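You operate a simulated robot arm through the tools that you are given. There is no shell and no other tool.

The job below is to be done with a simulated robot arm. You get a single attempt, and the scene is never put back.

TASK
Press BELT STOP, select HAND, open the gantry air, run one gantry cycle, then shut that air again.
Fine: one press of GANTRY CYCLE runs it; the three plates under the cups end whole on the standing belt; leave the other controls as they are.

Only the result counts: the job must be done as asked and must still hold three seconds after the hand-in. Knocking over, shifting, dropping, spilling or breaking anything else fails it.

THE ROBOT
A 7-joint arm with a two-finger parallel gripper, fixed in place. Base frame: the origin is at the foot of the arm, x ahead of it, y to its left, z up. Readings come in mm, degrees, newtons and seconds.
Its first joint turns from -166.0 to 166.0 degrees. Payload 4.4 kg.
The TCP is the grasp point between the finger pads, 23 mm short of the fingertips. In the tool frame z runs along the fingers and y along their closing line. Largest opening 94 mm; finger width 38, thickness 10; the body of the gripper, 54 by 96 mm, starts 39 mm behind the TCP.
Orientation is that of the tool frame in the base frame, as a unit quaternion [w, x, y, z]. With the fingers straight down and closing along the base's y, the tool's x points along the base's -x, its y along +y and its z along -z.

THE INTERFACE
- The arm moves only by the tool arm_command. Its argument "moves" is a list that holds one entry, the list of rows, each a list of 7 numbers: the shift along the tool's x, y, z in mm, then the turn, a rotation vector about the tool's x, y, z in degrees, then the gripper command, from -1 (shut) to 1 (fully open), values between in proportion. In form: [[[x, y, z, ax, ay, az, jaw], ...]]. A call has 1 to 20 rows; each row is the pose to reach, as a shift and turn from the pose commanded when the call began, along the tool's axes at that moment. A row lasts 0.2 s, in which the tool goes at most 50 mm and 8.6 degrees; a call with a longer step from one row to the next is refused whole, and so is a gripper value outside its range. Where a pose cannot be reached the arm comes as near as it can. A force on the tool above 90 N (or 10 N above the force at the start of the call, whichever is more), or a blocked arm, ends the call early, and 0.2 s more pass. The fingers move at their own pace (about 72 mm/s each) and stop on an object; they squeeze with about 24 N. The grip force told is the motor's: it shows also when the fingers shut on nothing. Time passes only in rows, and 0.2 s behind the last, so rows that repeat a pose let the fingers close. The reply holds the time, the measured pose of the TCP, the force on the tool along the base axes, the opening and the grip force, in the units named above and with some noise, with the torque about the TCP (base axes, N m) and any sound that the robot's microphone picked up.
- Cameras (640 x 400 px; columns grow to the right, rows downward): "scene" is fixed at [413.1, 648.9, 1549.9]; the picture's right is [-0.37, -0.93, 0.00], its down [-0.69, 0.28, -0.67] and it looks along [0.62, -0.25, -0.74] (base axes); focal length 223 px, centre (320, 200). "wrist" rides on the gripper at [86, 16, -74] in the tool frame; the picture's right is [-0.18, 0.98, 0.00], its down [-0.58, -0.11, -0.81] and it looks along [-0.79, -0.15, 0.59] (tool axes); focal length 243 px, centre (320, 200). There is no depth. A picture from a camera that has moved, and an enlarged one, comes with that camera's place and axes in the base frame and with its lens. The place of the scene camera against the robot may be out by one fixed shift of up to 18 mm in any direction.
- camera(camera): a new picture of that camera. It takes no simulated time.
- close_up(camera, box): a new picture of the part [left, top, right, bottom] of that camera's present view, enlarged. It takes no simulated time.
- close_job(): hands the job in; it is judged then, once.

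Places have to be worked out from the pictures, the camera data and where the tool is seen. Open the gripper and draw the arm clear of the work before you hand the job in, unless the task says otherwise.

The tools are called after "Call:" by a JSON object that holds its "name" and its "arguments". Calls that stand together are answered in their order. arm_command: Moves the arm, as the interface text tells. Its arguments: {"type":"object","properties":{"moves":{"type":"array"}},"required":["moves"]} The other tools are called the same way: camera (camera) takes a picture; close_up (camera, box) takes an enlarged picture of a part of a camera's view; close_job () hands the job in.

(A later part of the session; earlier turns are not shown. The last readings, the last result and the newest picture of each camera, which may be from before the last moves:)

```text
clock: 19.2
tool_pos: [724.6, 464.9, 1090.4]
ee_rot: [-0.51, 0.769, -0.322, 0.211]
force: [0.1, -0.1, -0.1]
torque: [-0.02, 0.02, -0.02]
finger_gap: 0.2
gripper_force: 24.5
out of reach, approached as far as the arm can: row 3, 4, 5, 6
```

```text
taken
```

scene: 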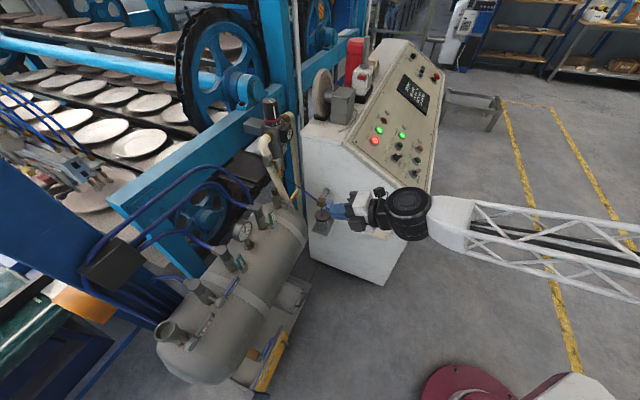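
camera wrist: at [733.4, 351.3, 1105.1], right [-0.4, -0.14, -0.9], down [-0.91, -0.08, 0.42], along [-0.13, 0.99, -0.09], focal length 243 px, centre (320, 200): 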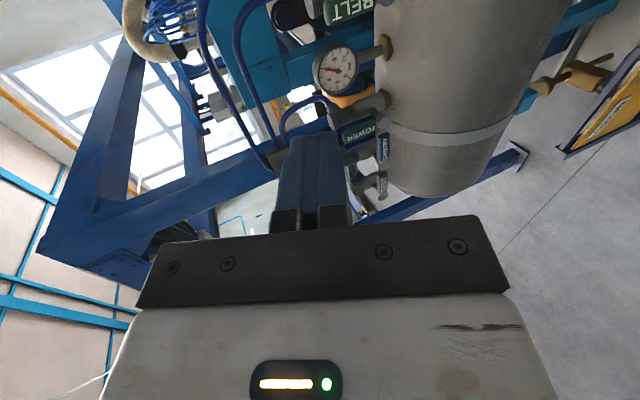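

The arm cannot lower further at this pitch so close in, but the view shows the valves. I zoom in on GANTRY from here.

Call:
{"name": "close_up", "arguments": {"camera": "wrist", "box": [320, 100, 420, 220]}}

Call:
{"name": "close_up", "arguments": {"camera": "wrist", "box": [260, 0, 440, 120]}}

Call:
{"name": "close_up", "arguments": {"camera": "scene", "box": [180, 240, 260, 340]}}

```text
3.33 times, centred on (370, 160) of wrist
camera zoom: at [733.4, 351.3, 1105.1], right [-0.4, -0.14, -0.9], down [-0.91, -0.08, 0.42], along [-0.13, 0.99, -0.09], focal length 809 px, centre (153, 333)
```

zoom: 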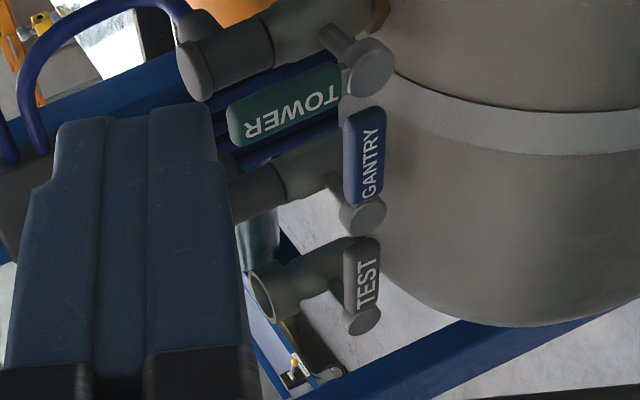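

```text
3.33 times, centred on (350, 60) of wrist
camera zoom: at [733.4, 351.3, 1105.1], right [-0.4, -0.14, -0.9], down [-0.91, -0.08, 0.42], along [-0.13, 0.99, -0.09], focal length 809 px, centre (220, 667)
```

zoom: 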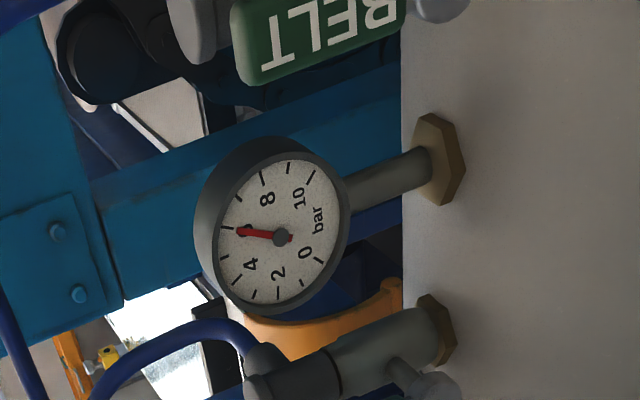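

```text
4.00 times, centred on (220, 290) of scene
camera zoom: at [413.1, 648.9, 1549.9], right [-0.37, -0.93, 0.0], down [-0.69, 0.28, -0.67], along [0.62, -0.25, -0.74], focal length 890 px, centre (720, -160)
```

zoom: 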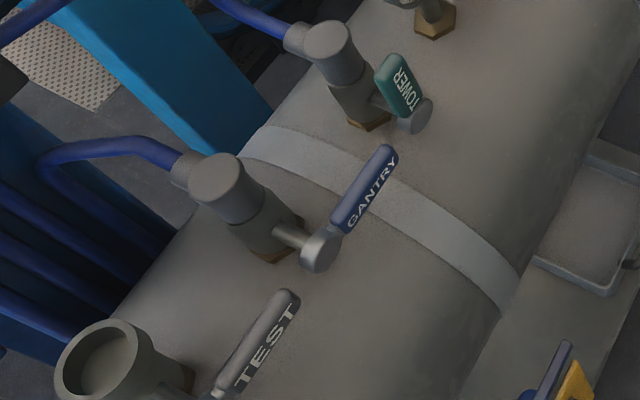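

Hub of GANTRY is roughly at (682, 820, 917), lever horizontal pointing right (closed), while TOWER/BELT levers stand upright (open). I move to the left and a bit steeper in pitch to get a second view of it.

Call:
{"name": "arm_command", "arguments": {"moves": [[[-41, -10.2, 10.1, -2, 0, 0, -1], [-82, -20.4, 20.2, -4, 0, 0, -1], [-123, -30.5, 30.4, -6, 0, 0, -1], [-164, -40.7, 40.5, -8, 0, 0, -1], [-204.8, -50.9, 50.6, -10, 0, 0, -1], [-204.8, -50.9, 50.6, -10, 0, 0, -1]]]}}

Call:
{"name": "camera", "arguments": {"camera": "wrist"}}

Call:
{"name": "camera", "arguments": {"camera": "scene"}}

```text
clock: 20.8
tool_pos: [600.3, 620.8, 1264.2]
ee_rot: [-0.51, 0.769, -0.323, 0.207]
force: [0.3, 0.3, 0.1]
torque: [0.02, -0.03, -0.01]
finger_gap: 0.0
gripper_force: 24.1
stopped in row 6: the arm was blocked; the commanded pose is now the measured one
```

```text
taken
camera wrist: at [608.1, 506.3, 1278.3], right [-0.41, -0.14, -0.9], down [-0.9, -0.08, 0.42], along [-0.13, 0.99, -0.09], focal length 243 px, centre (320, 200)
```

wrist: 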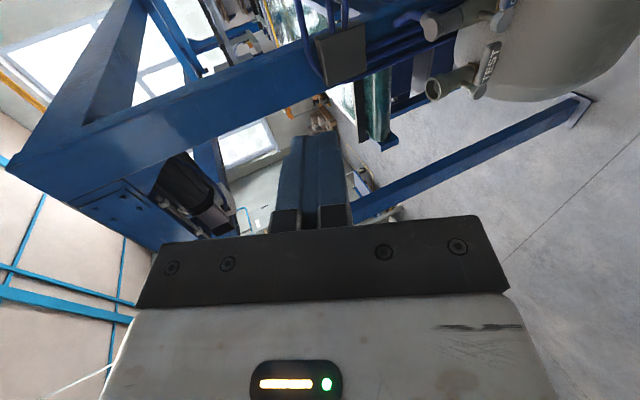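

```text
taken
```

scene: 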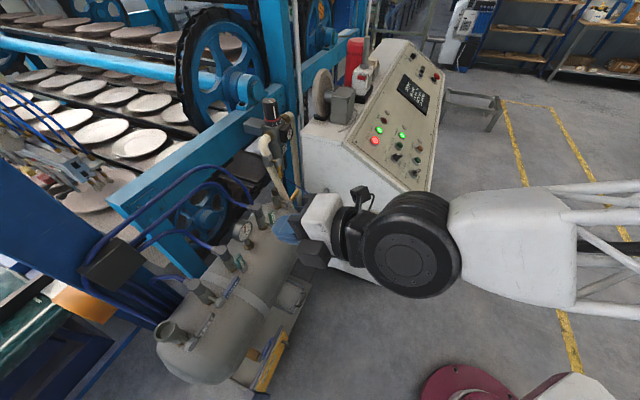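

The arm ran into a joint limit at this shallow pitch and drifted up, with no contact. I pitch the tool steeper (about 45° down) in place first, which should relieve the wrist.

Call:
{"name": "arm_command", "arguments": {"moves": [[[0, 0, 0, -6, 0, 0, -1], [0, 0, 0, -12, 0, 0, -1], [0, 0, 0, -18, 0, 0, -1], [0, 0, 0, -23, 0, 0, -1], [0, 0, 0, -23, 0, 0, -1]]]}}

Call:
{"name": "camera", "arguments": {"camera": "scene"}}

```text
clock: 22.0
tool_pos: [600.5, 621.5, 1262.2]
ee_rot: [-0.345, 0.856, -0.358, 0.139]
force: [-0.4, -0.2, 0.5]
torque: [-0.01, 0.0, -0.01]
finger_gap: 0.1
gripper_force: 24.4
out of reach, approached as far as the arm can: row 1, 2, 3
```

```text
taken
```

scene: 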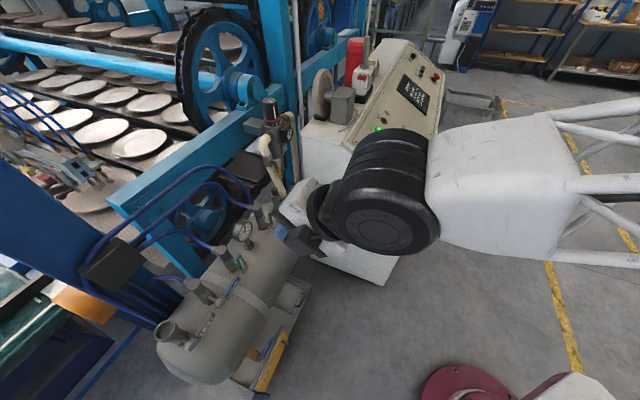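

That pose is reachable. I lower straight down toward z ≈ 1100 at this 46° pitch and check reach.

Call:
{"name": "arm_command", "arguments": {"moves": [[[-3.2, 25, 31.3, 0, 0, 0, -1], [-6.4, 50, 62.6, 0, 0, 0, -1], [-9.6, 75, 94, 0, 0, 0, -1], [-12.8, 100.3, 125.3, 0, 0, 0, -1], [-12.8, 100.3, 125.3, 0, 0, 0, -1]]]}}

Call:
{"name": "camera", "arguments": {"camera": "wrist"}}

Call:
{"name": "camera", "arguments": {"camera": "scene"}}

```text
clock: 23.2
tool_pos: [598.4, 642.9, 1100.5]
ee_rot: [-0.345, 0.856, -0.358, 0.138]
force: [-0.5, 0.3, -0.3]
torque: [0.0, 0.01, 0.0]
finger_gap: 0.0
gripper_force: 24.3
```

```text
taken
camera wrist: at [615.5, 537.0, 1142.1], right [-0.64, -0.37, -0.68], down [-0.74, 0.07, 0.67], along [-0.2, 0.93, -0.32], focal length 243 px, centre (320, 200)
```

wrist: 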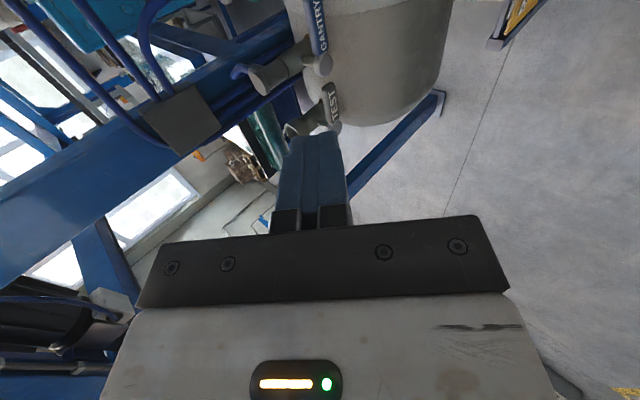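

```text
taken
```

scene: 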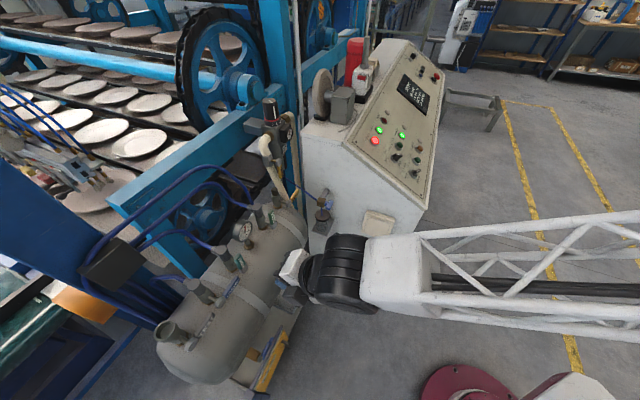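

Reachable. I zoom in on the GANTRY valve from this view to triangulate it.

Call:
{"name": "close_up", "arguments": {"camera": "wrist", "box": [230, 0, 390, 100]}}

Call:
{"name": "close_up", "arguments": {"camera": "wrist", "box": [250, 60, 410, 160]}}

```text
4.00 times, centred on (310, 50) of wrist
camera zoom: at [615.5, 537.0, 1142.1], right [-0.64, -0.37, -0.68], down [-0.74, 0.07, 0.67], along [-0.2, 0.93, -0.32], focal length 970 px, centre (360, 800)
```

zoom: 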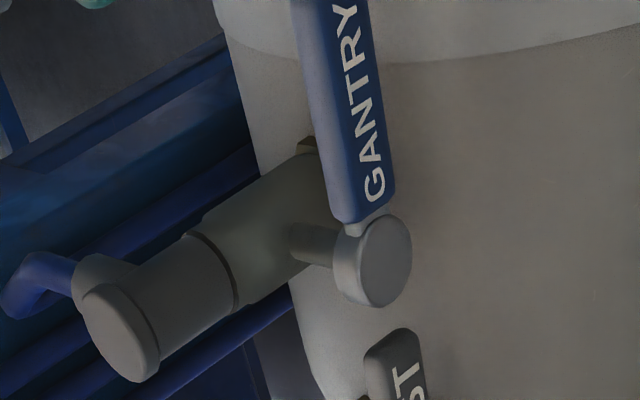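

```text
4.00 times, centred on (330, 110) of wrist
camera zoom: at [615.5, 537.0, 1142.1], right [-0.64, -0.37, -0.68], down [-0.74, 0.07, 0.67], along [-0.2, 0.93, -0.32], focal length 970 px, centre (280, 560)
```

zoom: 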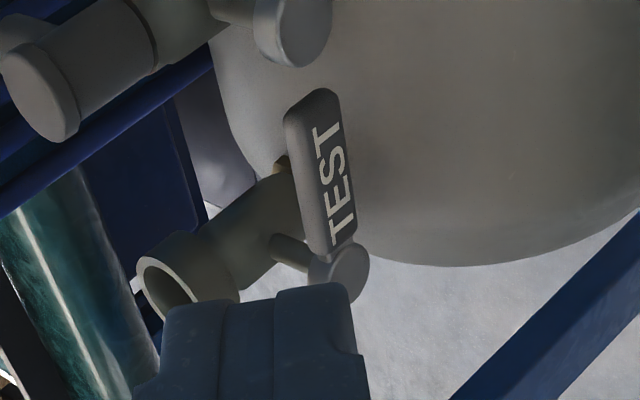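

Two wrist views agree on the GANTRY hub face at (679, 823, 914.5), with the lever horizontal toward +x/-y (83 mm long) and the tank top at z ≈ 882. I will push the lever up from below with closed fingertips, so I first go to a standoff 90 mm short of the spot under the lever.

Call:
{"name": "arm_command", "arguments": {"moves": [[[-3.5, 4, 42, 0, 0, 0, -1], [-7, 8, 84, 0, 0, 0, -1], [-10.5, 12, 126, 0, 0, 0, -1], [-13.9, 16.2, 168.3, 0, 0, 0, -1], [-13.9, 16.2, 168.3, 0, 0, 0, -1]]]}}

Call:
{"name": "camera", "arguments": {"camera": "wrist"}}

Call:
{"name": "close_up", "arguments": {"camera": "scene", "box": [170, 220, 330, 340]}}

```text
clock: 24.4
tool_pos: [659.7, 728.7, 970.5]
ee_rot: [-0.345, 0.856, -0.36, 0.138]
force: [-0.6, 0.3, 0.1]
torque: [-0.02, 0.0, 0.03]
finger_gap: 0.0
gripper_force: 23.9
```

```text
taken
camera wrist: at [676.0, 621.8, 1013.1], right [-0.64, -0.37, -0.68], down [-0.74, 0.07, 0.67], along [-0.2, 0.93, -0.32], focal length 243 px, centre (320, 200)
```

wrist: 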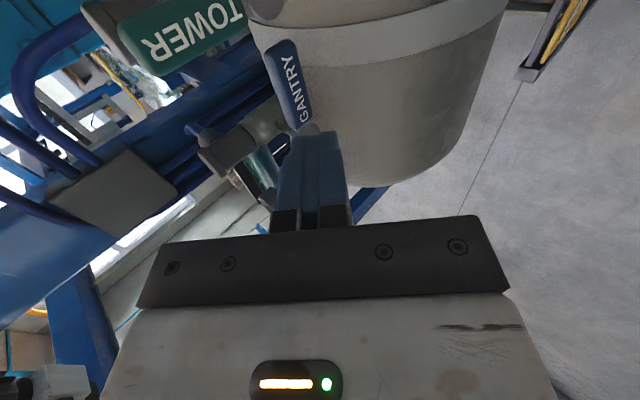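

```text
3.33 times, centred on (250, 280) of scene
camera zoom: at [413.1, 648.9, 1549.9], right [-0.37, -0.93, 0.0], down [-0.69, 0.28, -0.67], along [0.62, -0.25, -0.74], focal length 742 px, centre (553, -67)
```

zoom: 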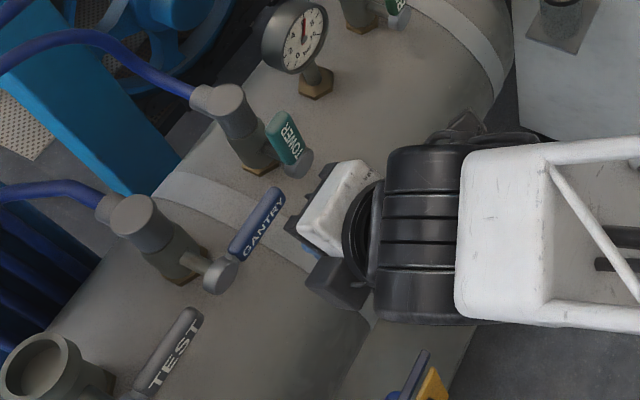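

The standoff is reached cleanly. I zoom in to verify the lever relative to the fingertips before moving in.

Call:
{"name": "close_up", "arguments": {"camera": "wrist", "box": [240, 30, 400, 130]}}

Call:
{"name": "close_up", "arguments": {"camera": "wrist", "box": [240, 100, 400, 200]}}

```text
4.00 times, centred on (320, 80) of wrist
camera zoom: at [676.0, 621.8, 1013.1], right [-0.64, -0.37, -0.68], down [-0.74, 0.07, 0.67], along [-0.2, 0.93, -0.32], focal length 970 px, centre (320, 680)
```

zoom: 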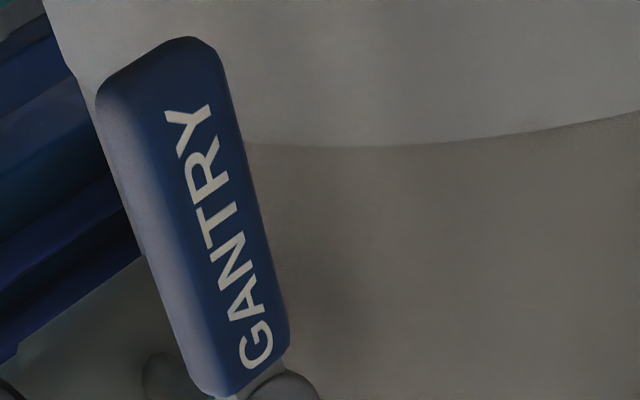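

```text
4.00 times, centred on (320, 150) of wrist
camera zoom: at [676.0, 621.8, 1013.1], right [-0.64, -0.37, -0.68], down [-0.74, 0.07, 0.67], along [-0.2, 0.93, -0.32], focal length 970 px, centre (320, 400)
```

zoom: 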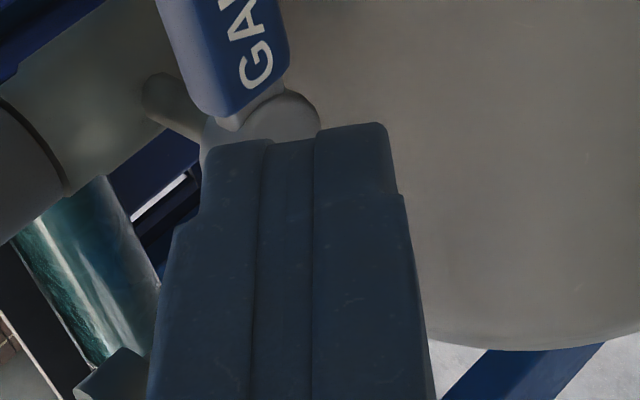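

The lever's lower front edge is about 2.5 mm beyond the upper finger surface line and about 93 mm ahead, matching my estimate. I advance under it with 4 mm extra downward clearance, in careful steps.

Call:
{"name": "arm_command", "arguments": {"moves": [[[1, 2, 20, 0, 0, 0, -1], [2.6, 4, 50, 0, 0, 0, -1], [2.6, 4, 70, 0, 0, 0, -1], [2.6, 4, 82, 0, 0, 0, -1], [2.6, 4, 88, 0, 0, 0, -1], [2.6, 4, 92, 0, 0, 0, -1]]]}}

Call:
{"name": "camera", "arguments": {"camera": "wrist"}}

Call:
{"name": "close_up", "arguments": {"camera": "scene", "box": [170, 220, 330, 340]}}

Call:
{"name": "close_up", "arguments": {"camera": "wrist", "box": [240, 100, 400, 200]}}

```text
clock: 25.8
tool_pos: [709.2, 768.2, 899.5]
ee_rot: [-0.345, 0.857, -0.358, 0.138]
force: [-0.1, -0.3, -0.2]
torque: [0.01, 0.0, 0.01]
finger_gap: 0.0
gripper_force: 23.9
```

```text
taken
camera wrist: at [726.0, 659.6, 941.8], right [-0.64, -0.37, -0.68], down [-0.74, 0.07, 0.67], along [-0.2, 0.93, -0.32], focal length 243 px, centre (320, 200)
```

wrist: 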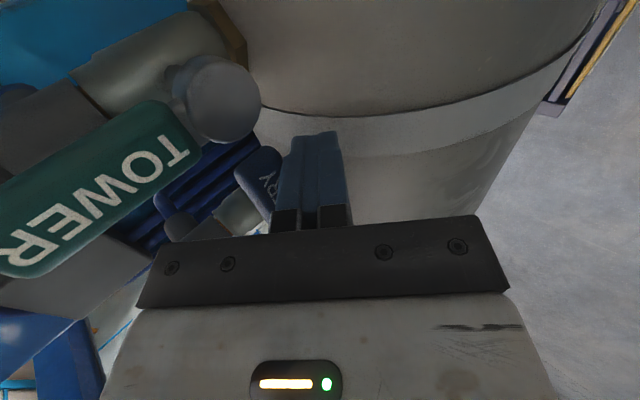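

```text
3.33 times, centred on (250, 280) of scene
camera zoom: at [413.1, 648.9, 1549.9], right [-0.37, -0.93, 0.0], down [-0.69, 0.28, -0.67], along [0.62, -0.25, -0.74], focal length 742 px, centre (553, -67)
```

zoom: 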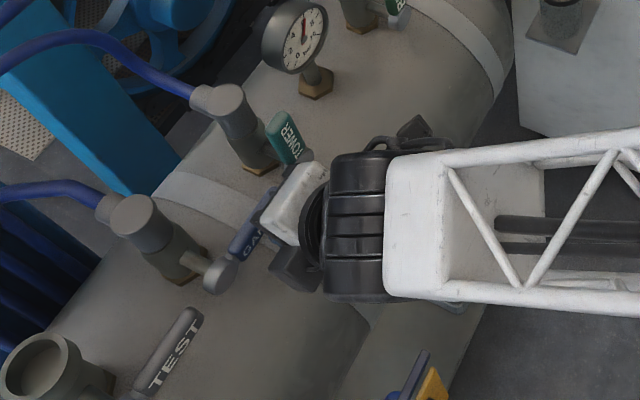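

```text
4.00 times, centred on (320, 150) of wrist
camera zoom: at [726.0, 659.6, 941.8], right [-0.64, -0.37, -0.68], down [-0.74, 0.07, 0.67], along [-0.2, 0.93, -0.32], focal length 970 px, centre (320, 400)
```

zoom: 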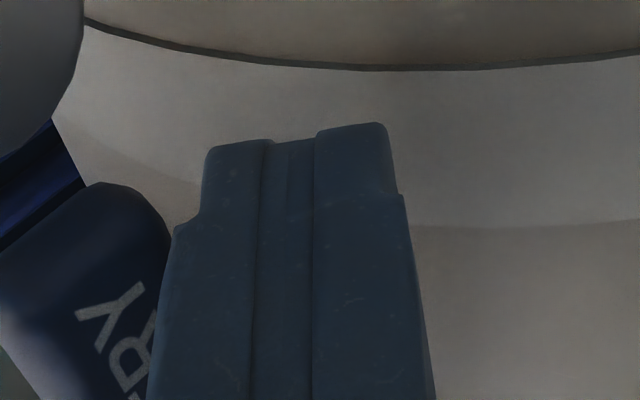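

No contact force, and the closed fingertips are under the lever, clear of tank and TOWER. I now lift the lever along its arc for the first ~30° and watch the force.

Call:
{"name": "arm_command", "arguments": {"moves": [[[0, -3.5, 0, 0, 0, 0, -1], [0, -6.5, 0, 0, 0, 0, -1], [2, -10, -3.6, 0, 0, 0, -1], [3.8, -13.5, -7.4, 0, 0, 0, -1], [4.3, -17.5, -11.5, 0, 0, 0, -1], [4.6, -21.4, -15.6, 0, 0, 0, -1]]]}}

Call:
{"name": "camera", "arguments": {"camera": "wrist"}}

Call:
{"name": "close_up", "arguments": {"camera": "scene", "box": [170, 220, 330, 340]}}

```text
clock: 27.2
tool_pos: [716.0, 766.2, 925.7]
ee_rot: [-0.345, 0.857, -0.358, 0.138]
force: [-0.3, 1.3, 0.0]
torque: [0.03, -0.01, 0.0]
finger_gap: 0.0
gripper_force: 24.3
```

```text
taken
camera wrist: at [731.3, 659.1, 967.9], right [-0.64, -0.37, -0.68], down [-0.74, 0.07, 0.67], along [-0.2, 0.93, -0.32], focal length 243 px, centre (320, 200)
```

wrist: 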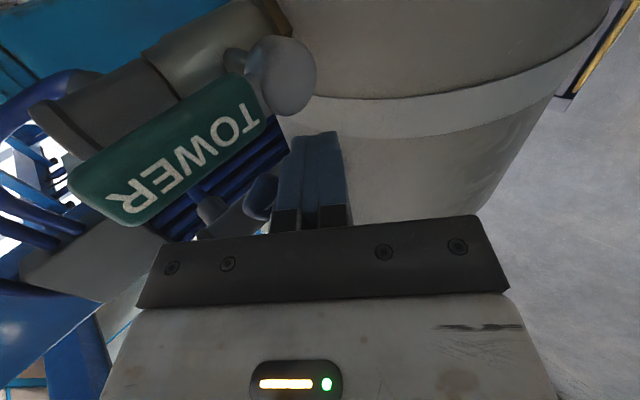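

```text
3.33 times, centred on (250, 280) of scene
camera zoom: at [413.1, 648.9, 1549.9], right [-0.37, -0.93, 0.0], down [-0.69, 0.28, -0.67], along [0.62, -0.25, -0.74], focal length 742 px, centre (553, -67)
```

zoom: 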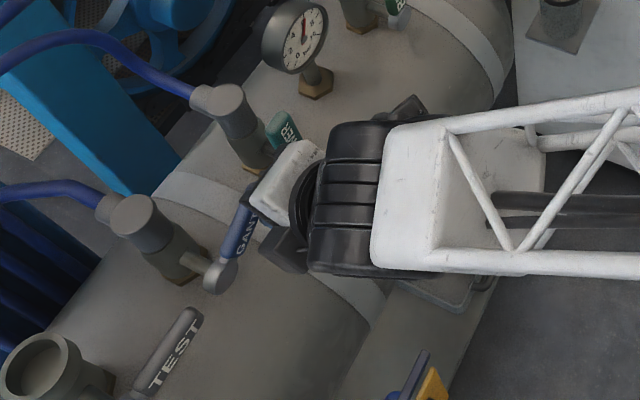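

The lever has risen with almost no resistance. I continue along the arc to vertical, pressing slightly forward to keep overlap on the lever.

Call:
{"name": "arm_command", "arguments": {"moves": [[[-1.7, -9.9, -7.5, 0, 0, 0, -1], [-4, -14.9, -10.6, 0, 0, 0, -1], [-7.2, -20.3, -14, 0, 0, 0, -1], [-12, -24.7, -17.2, 0, 0, 0, -1], [-16.6, -27.6, -20.2, 0, 0, 0, -1], [-22.5, -30.2, -23, 0, 0, 0, -1], [-28.6, -32.2, -25.1, 0, 0, 0, -1]]]}}

Call:
{"name": "camera", "arguments": {"camera": "wrist"}}

Call:
{"name": "close_up", "arguments": {"camera": "scene", "box": [170, 220, 330, 340]}}

```text
clock: 28.3
tool_pos: [707.8, 776.8, 953.1]
ee_rot: [-0.34, 0.858, -0.359, 0.136]
force: [-16.8, -28.7, 8.8]
torque: [0.35, -0.07, 0.47]
finger_gap: 0.0
gripper_force: 24.0
stopped in row 5: the force on the tool passed its limit at 95 N (the readings are from after the stop); the commanded pose is now the measured one
```

```text
taken
camera wrist: at [724.5, 671.3, 995.7], right [-0.64, -0.37, -0.67], down [-0.74, 0.07, 0.67], along [-0.2, 0.93, -0.32], focal length 243 px, centre (320, 200)
```

wrist: 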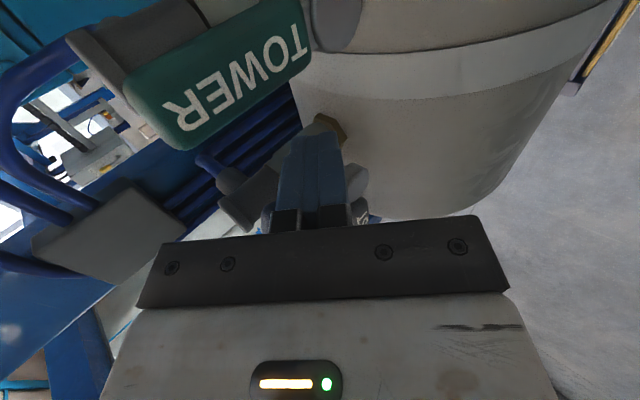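

```text
3.33 times, centred on (250, 280) of scene
camera zoom: at [413.1, 648.9, 1549.9], right [-0.37, -0.93, 0.0], down [-0.69, 0.28, -0.67], along [0.62, -0.25, -0.74], focal length 742 px, centre (553, -67)
```

zoom: 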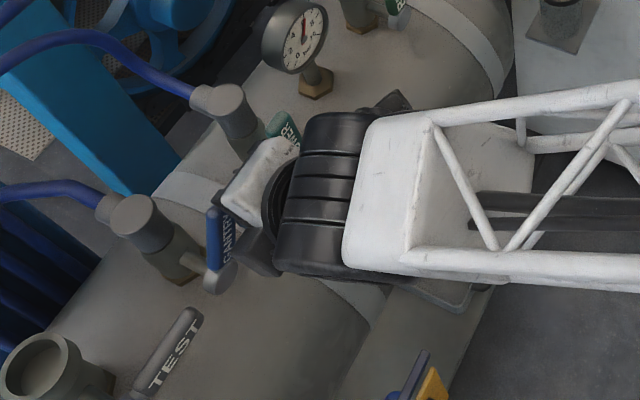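

The call stopped on force: reaction mostly straight back from the tank, with the lever at roughly 55–60°. I look closely to see what is touching before moving.

Call:
{"name": "close_up", "arguments": {"camera": "scene", "box": [200, 260, 264, 300]}}

Call:
{"name": "close_up", "arguments": {"camera": "wrist", "box": [240, 100, 400, 240]}}

Call:
{"name": "close_up", "arguments": {"camera": "scene", "box": [220, 220, 320, 300]}}

```text
10.00 times, centred on (232, 280) of scene
camera zoom: at [413.1, 648.9, 1549.9], right [-0.37, -0.93, 0.0], down [-0.69, 0.28, -0.67], along [0.62, -0.25, -0.74], focal length 2226 px, centre (1200, -600)
```

zoom: 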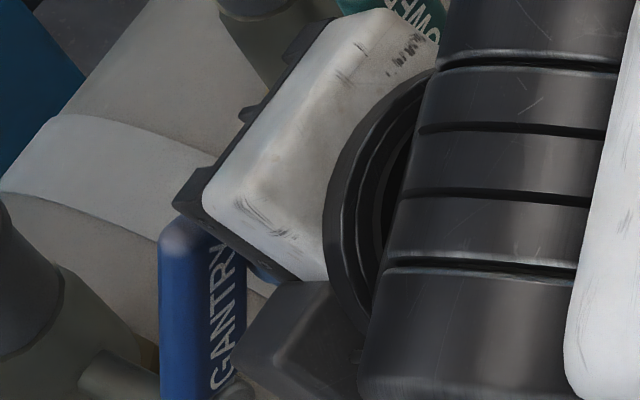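

```text
2.86 times, centred on (320, 170) of wrist
camera zoom: at [724.5, 671.3, 995.7], right [-0.64, -0.37, -0.67], down [-0.74, 0.07, 0.67], along [-0.2, 0.93, -0.32], focal length 693 px, centre (320, 286)
```

zoom: 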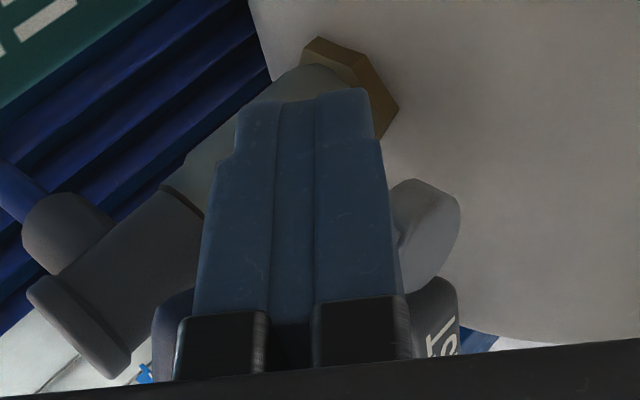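

```text
5.00 times, centred on (270, 260) of scene
camera zoom: at [413.1, 648.9, 1549.9], right [-0.37, -0.93, 0.0], down [-0.69, 0.28, -0.67], along [0.62, -0.25, -0.74], focal length 1113 px, centre (570, -100)
```

zoom: 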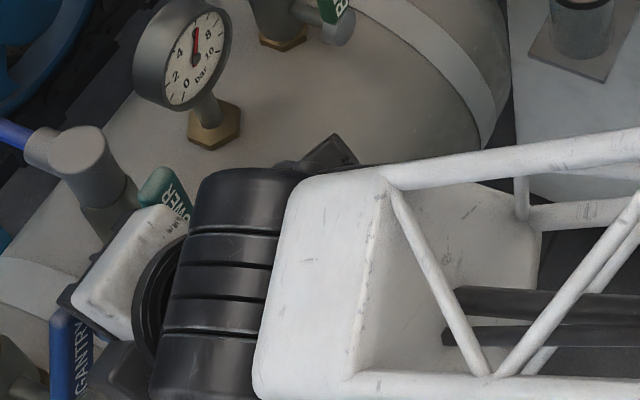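

The likely catch is the step on the fingers about 12 mm behind the tips, pressing on the lever's front edge because of my forward push; nothing else is near. I ease back 2 mm and continue the arc without pushing forward.

Call:
{"name": "arm_command", "arguments": {"moves": [[[0, 0, -2, 0, 0, 0, -1], [-2, -2.7, -4.9, 0, 0, 0, -1], [-4.6, -5.4, -7.8, 0, 0, 0, -1], [-7.5, -7.6, -10.1, 0, 0, 0, -1], [-10.5, -9.8, -12.5, 0, 0, 0, -1], [-14, -11.7, -14.5, 0, 0, 0, -1]]]}}

Call:
{"name": "camera", "arguments": {"camera": "wrist"}}

Call:
{"name": "close_up", "arguments": {"camera": "scene", "box": [180, 240, 280, 310]}}

```text
clock: 29.7
tool_pos: [697.3, 788.3, 973.1]
ee_rot: [-0.341, 0.858, -0.359, 0.137]
force: [-11.9, -9.9, -8.5]
torque: [-0.14, -0.15, 0.3]
finger_gap: 0.0
gripper_force: 23.8
```

```text
taken
camera wrist: at [713.7, 681.8, 1015.0], right [-0.64, -0.37, -0.67], down [-0.74, 0.08, 0.67], along [-0.2, 0.93, -0.32], focal length 243 px, centre (320, 200)
```

wrist: 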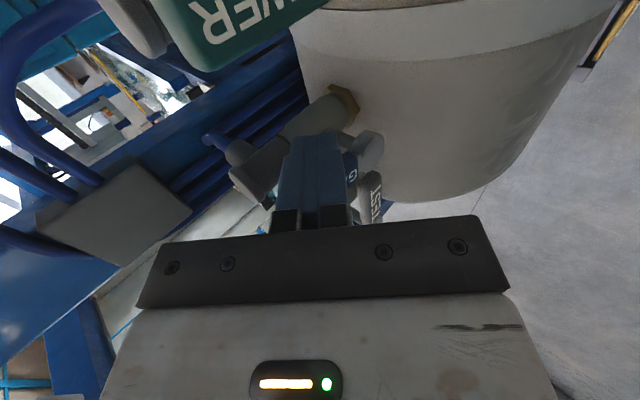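

```text
5.71 times, centred on (230, 275) of scene
camera zoom: at [413.1, 648.9, 1549.9], right [-0.37, -0.93, 0.0], down [-0.69, 0.28, -0.67], along [0.62, -0.25, -0.74], focal length 1272 px, centre (834, -229)
```

zoom: 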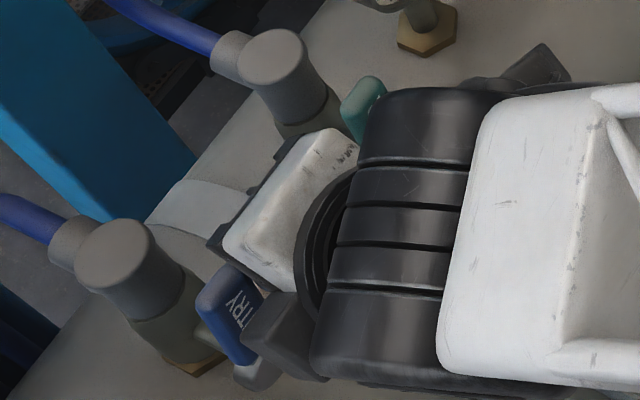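

It's working: the lever is at about 75–80° now with only light force. I push on to the vertical stop.

Call:
{"name": "arm_command", "arguments": {"moves": [[[-3.6, -1.8, -2, 0, 0, 0, -1], [-6.5, -2.8, -3, 0, 0, 0, -1], [-9.4, -3.5, -3.7, 0, 0, 0, -1], [-12, -3.5, -3.7, 0, 0, 0, -1]]]}}

Call:
{"name": "camera", "arguments": {"camera": "wrist"}}

Call:
{"name": "close_up", "arguments": {"camera": "scene", "box": [180, 240, 280, 310]}}

```text
clock: 30.7
tool_pos: [692.8, 792.5, 978.7]
ee_rot: [-0.342, 0.857, -0.36, 0.138]
force: [52.6, -63.0, 8.6]
torque: [-1.58, -0.24, -1.03]
finger_gap: 0.3
gripper_force: 24.4
```

```text
taken
camera wrist: at [708.6, 686.0, 1020.3], right [-0.64, -0.37, -0.67], down [-0.74, 0.08, 0.67], along [-0.19, 0.93, -0.32], focal length 243 px, centre (320, 200)
```

wrist: 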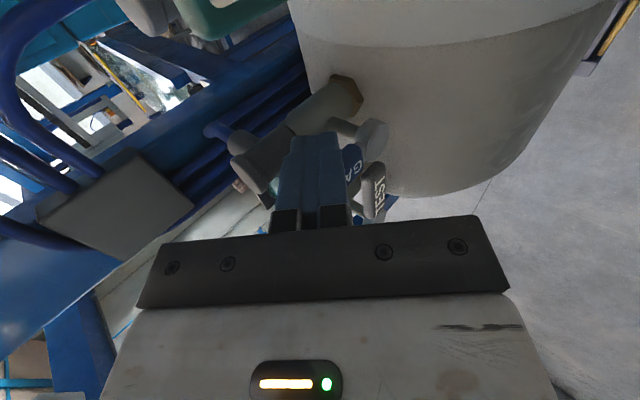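

```text
5.71 times, centred on (230, 275) of scene
camera zoom: at [413.1, 648.9, 1549.9], right [-0.37, -0.93, 0.0], down [-0.69, 0.28, -0.67], along [0.62, -0.25, -0.74], focal length 1272 px, centre (834, -229)
```

zoom: 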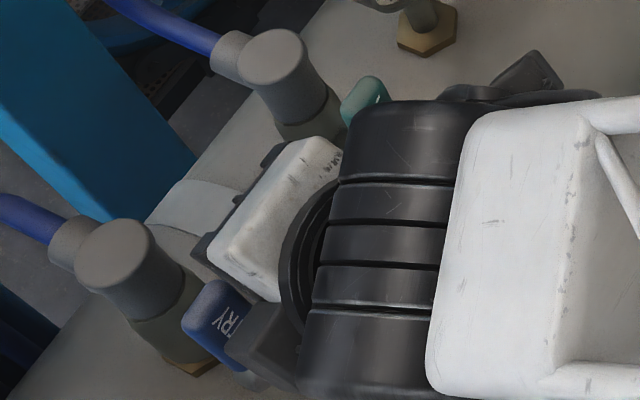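

A solid 80 N reaction along the tank axis shows the lever is against its stop. I ease off sideways and back straight out to look.

Call:
{"name": "arm_command", "arguments": {"moves": [[[8, 0, 0, 0, 0, 0, -1], [10, 0, -15, 0, 0, 0, -1], [10, 0, -50, 0, 0, 0, -1], [10, 0, -95, 0, 0, 0, -1], [10, 0, -140, 0, 0, 0, -1]]]}}

Call:
{"name": "camera", "arguments": {"camera": "wrist"}}

Call:
{"name": "close_up", "arguments": {"camera": "scene", "box": [170, 220, 290, 310]}}

Call:
{"name": "close_up", "arguments": {"camera": "scene", "box": [380, 60, 440, 100]}}

```text
clock: 31.9
tool_pos: [627.1, 723.7, 1075.8]
ee_rot: [-0.341, 0.858, -0.358, 0.137]
force: [-0.4, -0.3, -1.6]
torque: [0.03, -0.02, 0.01]
finger_gap: 0.1
gripper_force: 23.8
```

```text
taken
camera wrist: at [643.0, 617.6, 1118.1], right [-0.64, -0.37, -0.67], down [-0.74, 0.07, 0.67], along [-0.2, 0.93, -0.32], focal length 243 px, centre (320, 200)
```

wrist: 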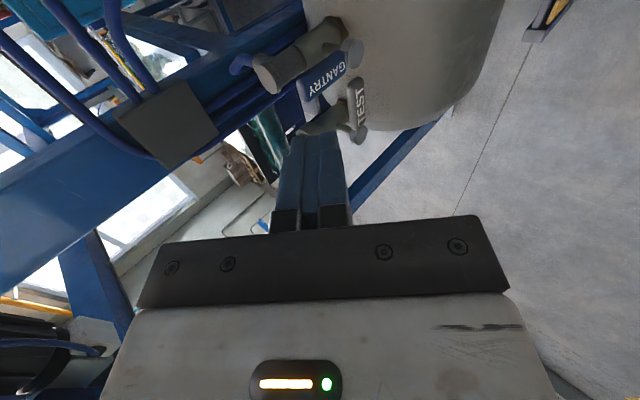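

```text
4.44 times, centred on (230, 265) of scene
camera zoom: at [413.1, 648.9, 1549.9], right [-0.37, -0.93, 0.0], down [-0.69, 0.28, -0.67], along [0.62, -0.25, -0.74], focal length 989 px, centre (720, -89)
```

zoom: 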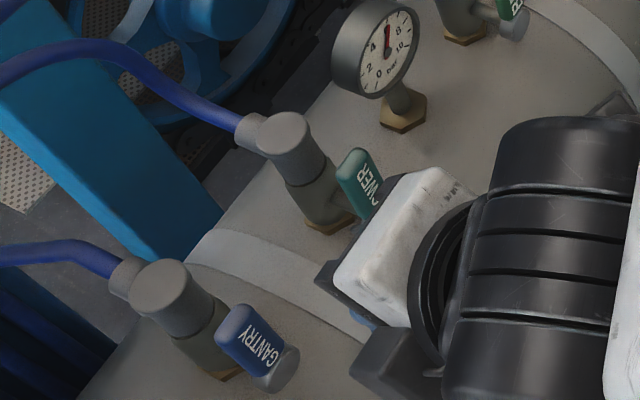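

```text
10.00 times, centred on (410, 80) of scene
camera zoom: at [413.1, 648.9, 1549.9], right [-0.37, -0.93, 0.0], down [-0.69, 0.28, -0.67], along [0.62, -0.25, -0.74], focal length 2226 px, centre (-580, 1400)
```

zoom: 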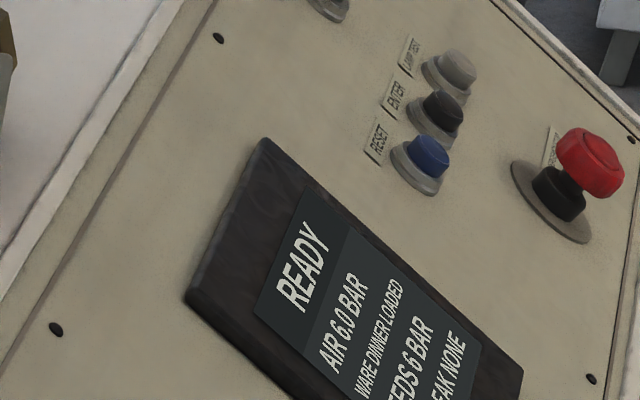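

GANTRY now stands upright like TOWER and BELT: open. I travel back along the safe route toward the panel, returning the tool pitch to the panel normal.

Call:
{"name": "arm_command", "arguments": {"moves": [[[13.6, 9.4, -37.6, 0, 0, 0, -1], [27.2, 18.7, -75.2, 0, 0, 0, -1], [40.7, 28.1, -112.8, 0, 0, 0, -1], [54.3, 37.4, -150.4, 0, 0, 0, -1], [67.9, 46.8, -188, 0, 0, 0, -1], [103.2, 59.6, -207.2, -1.5, 0, 0, -1], [138.6, 72.4, -226.4, -3.1, 0, 0, -1], [173.9, 85.2, -245.5, -4.6, 0, 0, -1], [209.2, 98, -264.7, -6.2, 0, 0, -1], [244.6, 110.9, -283.9, -7.7, 0, 0, -1], [279.9, 123.7, -303.1, -9.2, 0, 0, -1], [315.2, 136.5, -322.3, -10.8, 0, 0, -1], [350.5, 149.3, -341.4, -12.3, 0, 0, -1], [385.9, 162.1, -360.6, -13.9, 0, 0, -1], [421.2, 174.9, -379.8, -15.4, 0, 0, -1], [421.2, 174.9, -379.8, -15.4, 0, 0, -1]]]}}

Call:
{"name": "camera", "arguments": {"camera": "scene"}}

Call:
{"name": "close_up", "arguments": {"camera": "scene", "box": [170, 200, 290, 310]}}

Call:
{"name": "close_up", "arguments": {"camera": "scene", "box": [370, 40, 450, 190]}}

```text
clock: 35.3
tool_pos: [654.1, 145.6, 1232.4]
ee_rot: [-0.224, 0.896, -0.374, 0.087]
force: [0.7, 0.9, 0.4]
torque: [-0.05, -0.03, -0.02]
finger_gap: 0.1
gripper_force: 23.2
```

```text
taken
```

scene: 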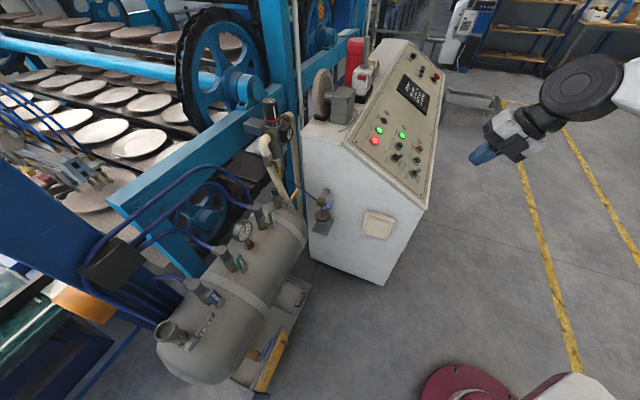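

```text
3.64 times, centred on (230, 255) of scene
camera zoom: at [413.1, 648.9, 1549.9], right [-0.37, -0.93, 0.0], down [-0.69, 0.28, -0.67], along [0.62, -0.25, -0.74], focal length 809 px, centre (647, 0)
```

zoom: 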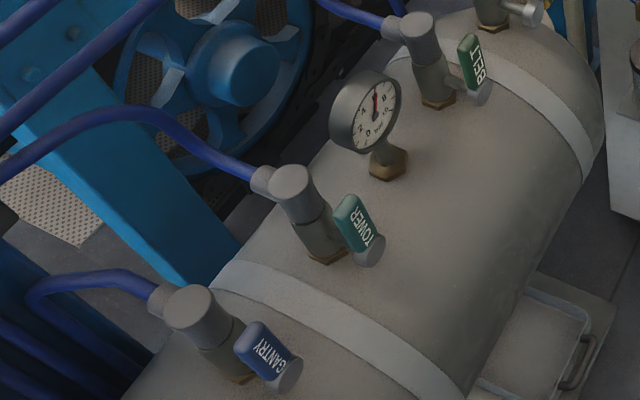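

```text
2.67 times, centred on (410, 115) of scene
camera zoom: at [413.1, 648.9, 1549.9], right [-0.37, -0.93, 0.0], down [-0.69, 0.28, -0.67], along [0.62, -0.25, -0.74], focal length 594 px, centre (80, 427)
```

zoom: 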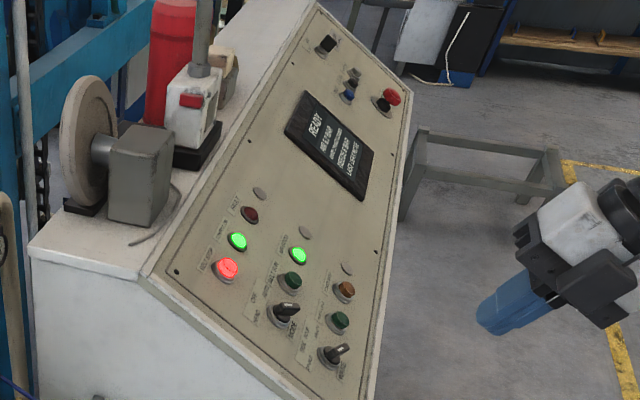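

GANTRY's lever is parallel to TOWER's. I now go to a hover 80 mm above GANTRY CYCLE (≈(967, -40, 944)) with fingers closed.

Call:
{"name": "arm_command", "arguments": {"moves": [[[35.6, 5.2, 19.1, 0, 0, 0, -1], [71.1, 10.4, 38.1, 0, 0, 0, -1], [106.7, 15.6, 57.2, 0, 0, 0, -1], [142.2, 20.8, 76.2, 0, 0, 0, -1], [177.8, 26, 95.3, 0, 0, 0, -1], [213.4, 31.1, 114.4, 0, 0, 0, -1], [248.9, 36.3, 133.4, 0, 0, 0, -1], [284.5, 41.5, 152.5, 0, 0, 0, -1], [320, 46.7, 171.5, 0, 0, 0, -1], [355.6, 51.9, 190.6, 0, 0, 0, -1], [355.6, 51.9, 190.6, 0, 0, 0, -1]]]}}

Call:
{"name": "camera", "arguments": {"camera": "wrist"}}

Call:
{"name": "close_up", "arguments": {"camera": "scene", "box": [370, 100, 460, 200]}}

```text
clock: 37.7
tool_pos: [931.5, -75.2, 1035.5]
ee_rot: [-0.224, 0.896, -0.374, 0.088]
force: [-1.1, -0.6, 0.6]
torque: [0.02, 0.03, 0.0]
finger_gap: 0.2
gripper_force: 24.0
```

```text
taken
camera wrist: at [958.5, -172.7, 1093.0], right [-0.75, -0.48, -0.46], down [-0.6, 0.21, 0.77], along [-0.27, 0.85, -0.45], focal length 243 px, centre (320, 200)
```

wrist: 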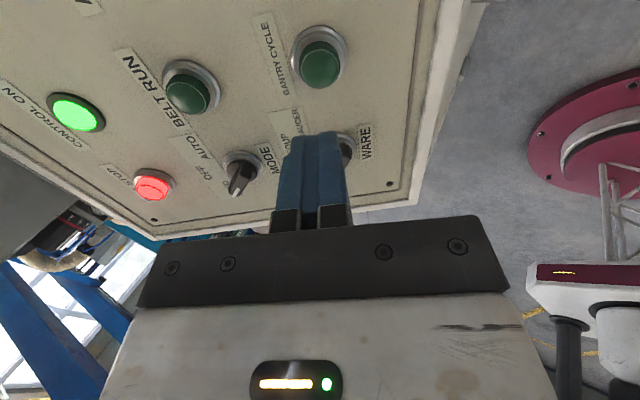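

```text
4.00 times, centred on (415, 150) of scene
camera zoom: at [413.1, 648.9, 1549.9], right [-0.37, -0.93, 0.0], down [-0.69, 0.28, -0.67], along [0.62, -0.25, -0.74], focal length 890 px, centre (-60, 400)
```

zoom: 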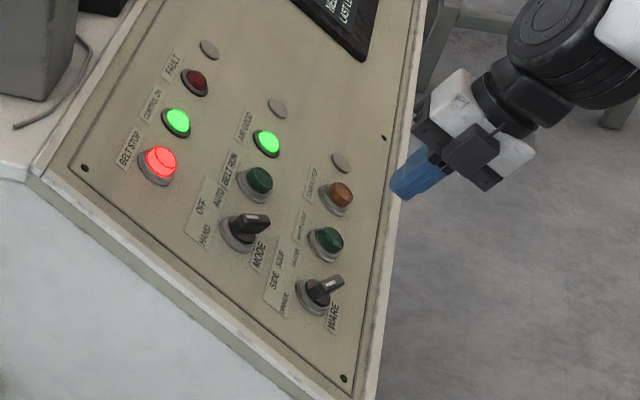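

The button is 5.5 mm off in tool x and ~80 mm ahead of the tips. I approach to just short of the cap first.

Call:
{"name": "arm_command", "arguments": {"moves": [[[5.5, 0.4, 30, 0, 0, 0, -1], [5.5, 0.4, 55, 0, 0, 0, -1], [5.5, 0.4, 68, 0, 0, 0, -1], [5.5, 0.4, 72, 0, 0, 0, -1]]]}}

Call:
{"name": "camera", "arguments": {"camera": "wrist"}}

Call:
{"name": "close_up", "arguments": {"camera": "scene", "box": [380, 120, 450, 190]}}

```text
clock: 38.7
tool_pos: [959.2, -53.9, 972.7]
ee_rot: [-0.224, 0.896, -0.373, 0.087]
force: [-0.9, -0.1, -0.5]
torque: [-0.02, -0.02, 0.04]
finger_gap: 0.1
gripper_force: 24.2
```

```text
taken
camera wrist: at [985.4, -150.0, 1029.9], right [-0.75, -0.48, -0.46], down [-0.6, 0.21, 0.77], along [-0.27, 0.85, -0.45], focal length 243 px, centre (320, 200)
```

wrist: 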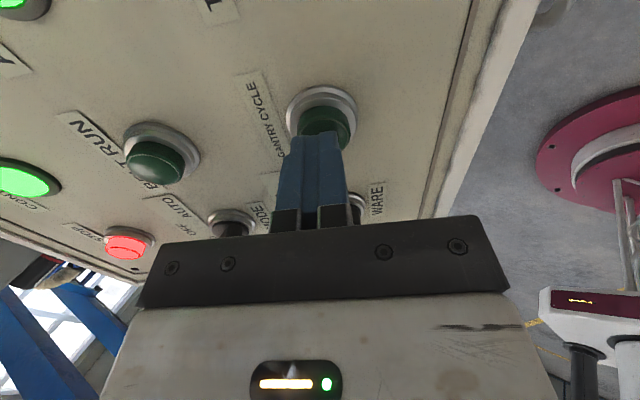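

```text
5.71 times, centred on (415, 155) of scene
camera zoom: at [413.1, 648.9, 1549.9], right [-0.37, -0.93, 0.0], down [-0.69, 0.28, -0.67], along [0.62, -0.25, -0.74], focal length 1272 px, centre (-223, 457)
```

zoom: 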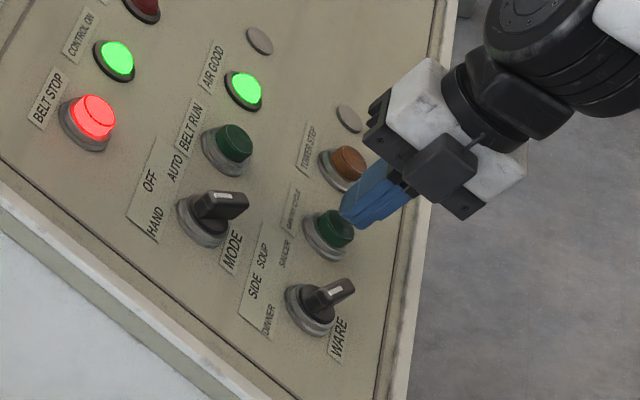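

The tips are centred over GANTRY CYCLE, just short of it. I press in 2 mm steps, listening for the click, in one continuous stroke.

Call:
{"name": "arm_command", "arguments": {"moves": [[[0, 0, 4, 0, 0, 0, -1], [0, 0, 6, 0, 0, 0, -1], [0, 0, 8, 0, 0, 0, -1], [0, 0, 10, 0, 0, 0, -1]]]}}

Call:
{"name": "close_up", "arguments": {"camera": "scene", "box": [380, 60, 440, 100]}}

Call:
{"name": "close_up", "arguments": {"camera": "scene", "box": [0, 60, 220, 260]}}

```text
clock: 39.7
tool_pos: [962.3, -49.7, 965.1]
ee_rot: [-0.223, 0.896, -0.373, 0.088]
force: [-0.1, -1.3, 0.2]
torque: [-0.01, -0.04, -0.05]
finger_gap: 0.1
gripper_force: 23.5
```

```text
10.00 times, centred on (410, 80) of scene
camera zoom: at [413.1, 648.9, 1549.9], right [-0.37, -0.93, 0.0], down [-0.69, 0.28, -0.67], along [0.62, -0.25, -0.74], focal length 2226 px, centre (-580, 1400)
```

zoom: 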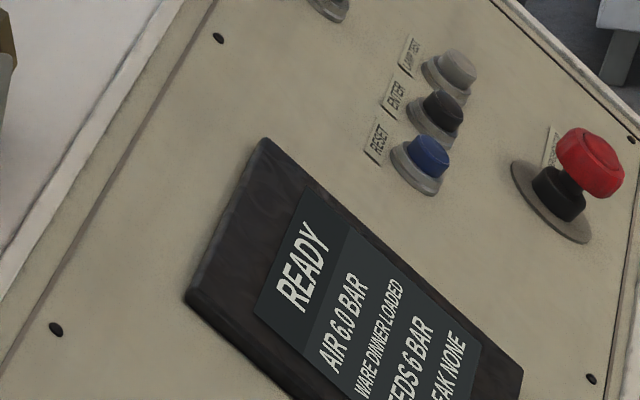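

```text
2.00 times, centred on (110, 160) of scene
camera zoom: at [413.1, 648.9, 1549.9], right [-0.37, -0.93, 0.0], down [-0.69, 0.28, -0.67], along [0.62, -0.25, -0.74], focal length 445 px, centre (740, 280)
```

zoom: 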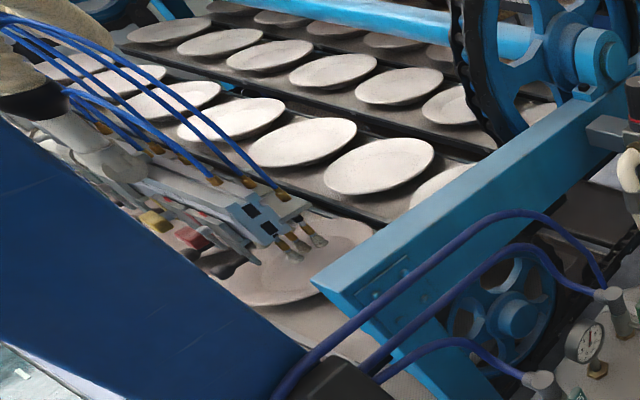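

No contact yet. I continue in 2 mm steps.

Call:
{"name": "arm_command", "arguments": {"moves": [[[0, 0, 2, 0, 0, 0, -1], [0, 0, 4, 0, 0, 0, -1]]]}}

Call:
{"name": "close_up", "arguments": {"camera": "wrist", "box": [250, 70, 390, 170]}}

```text
clock: 40.3
tool_pos: [962.9, -47.8, 962.0]
ee_rot: [-0.223, 0.896, -0.373, 0.088]
force: [-3.8, -0.4, 10.8]
torque: [0.06, -0.09, 0.03]
finger_gap: 0.2
gripper_force: 24.1
heard: click
```

```text
4.00 times, centred on (320, 120) of wrist
camera zoom: at [990.0, -145.0, 1018.3], right [-0.75, -0.48, -0.46], down [-0.6, 0.21, 0.77], along [-0.27, 0.85, -0.45], focal length 970 px, centre (320, 520)
```

zoom: 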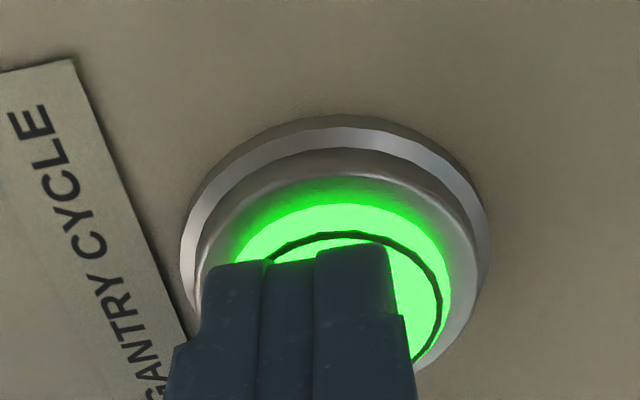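

The click was heard and GANTRY CYCLE is lit green: the cycle has been triggered once. I withdraw straight off the button and watch the gantry.

Call:
{"name": "arm_command", "arguments": {"moves": [[[0, 0, -20, 0, 0, 0, -1], [0, 0, -60, 0, 0, 0, -1], [0, 0, -100, 0, 0, 0, -1]]]}}

Call:
{"name": "close_up", "arguments": {"camera": "scene", "box": [0, 60, 220, 260]}}

Call:
{"name": "close_up", "arguments": {"camera": "scene", "box": [370, 40, 450, 190]}}

Call:
{"name": "close_up", "arguments": {"camera": "scene", "box": [380, 60, 440, 100]}}

```text
clock: 41.1
tool_pos: [930.7, -84.2, 1049.3]
ee_rot: [-0.223, 0.896, -0.373, 0.087]
force: [0.7, 0.0, -0.6]
torque: [-0.01, -0.01, 0.01]
finger_gap: 0.3
gripper_force: 23.6
```

```text
2.00 times, centred on (110, 160) of scene
camera zoom: at [413.1, 648.9, 1549.9], right [-0.37, -0.93, 0.0], down [-0.69, 0.28, -0.67], along [0.62, -0.25, -0.74], focal length 445 px, centre (740, 280)
```

zoom: 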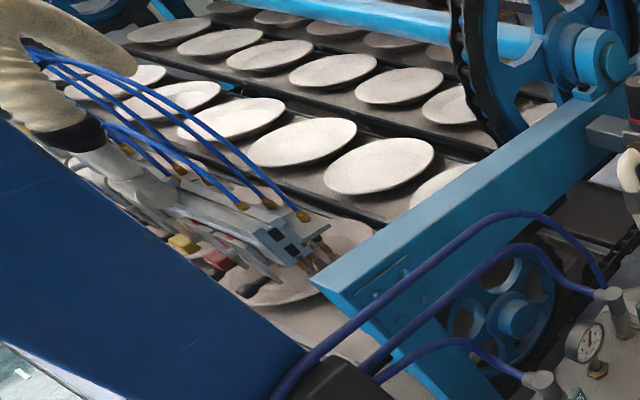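

```text
2.67 times, centred on (410, 115) of scene
camera zoom: at [413.1, 648.9, 1549.9], right [-0.37, -0.93, 0.0], down [-0.69, 0.28, -0.67], along [0.62, -0.25, -0.74], focal length 594 px, centre (80, 427)
```

zoom: 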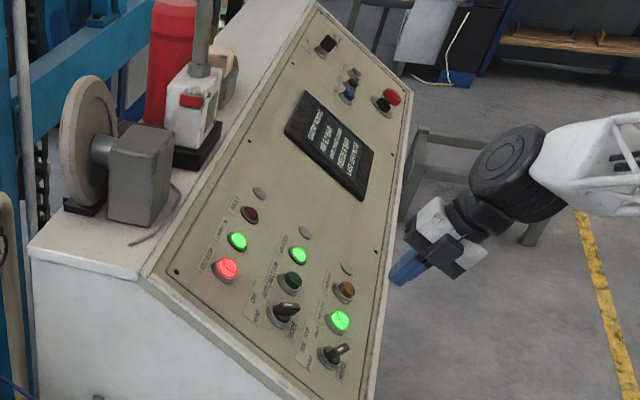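

```text
10.00 times, centred on (410, 80) of scene
camera zoom: at [413.1, 648.9, 1549.9], right [-0.37, -0.93, 0.0], down [-0.69, 0.28, -0.67], along [0.62, -0.25, -0.74], focal length 2226 px, centre (-580, 1400)
```

zoom: 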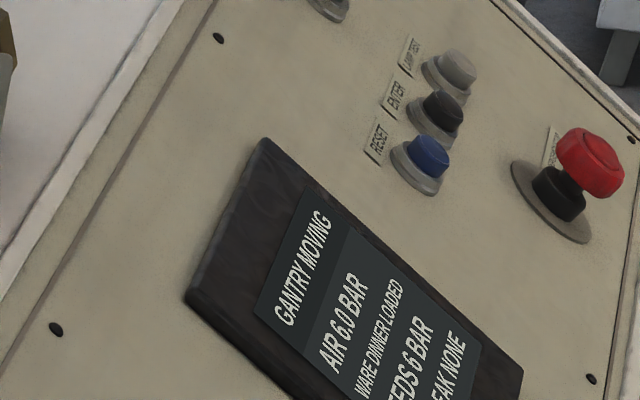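

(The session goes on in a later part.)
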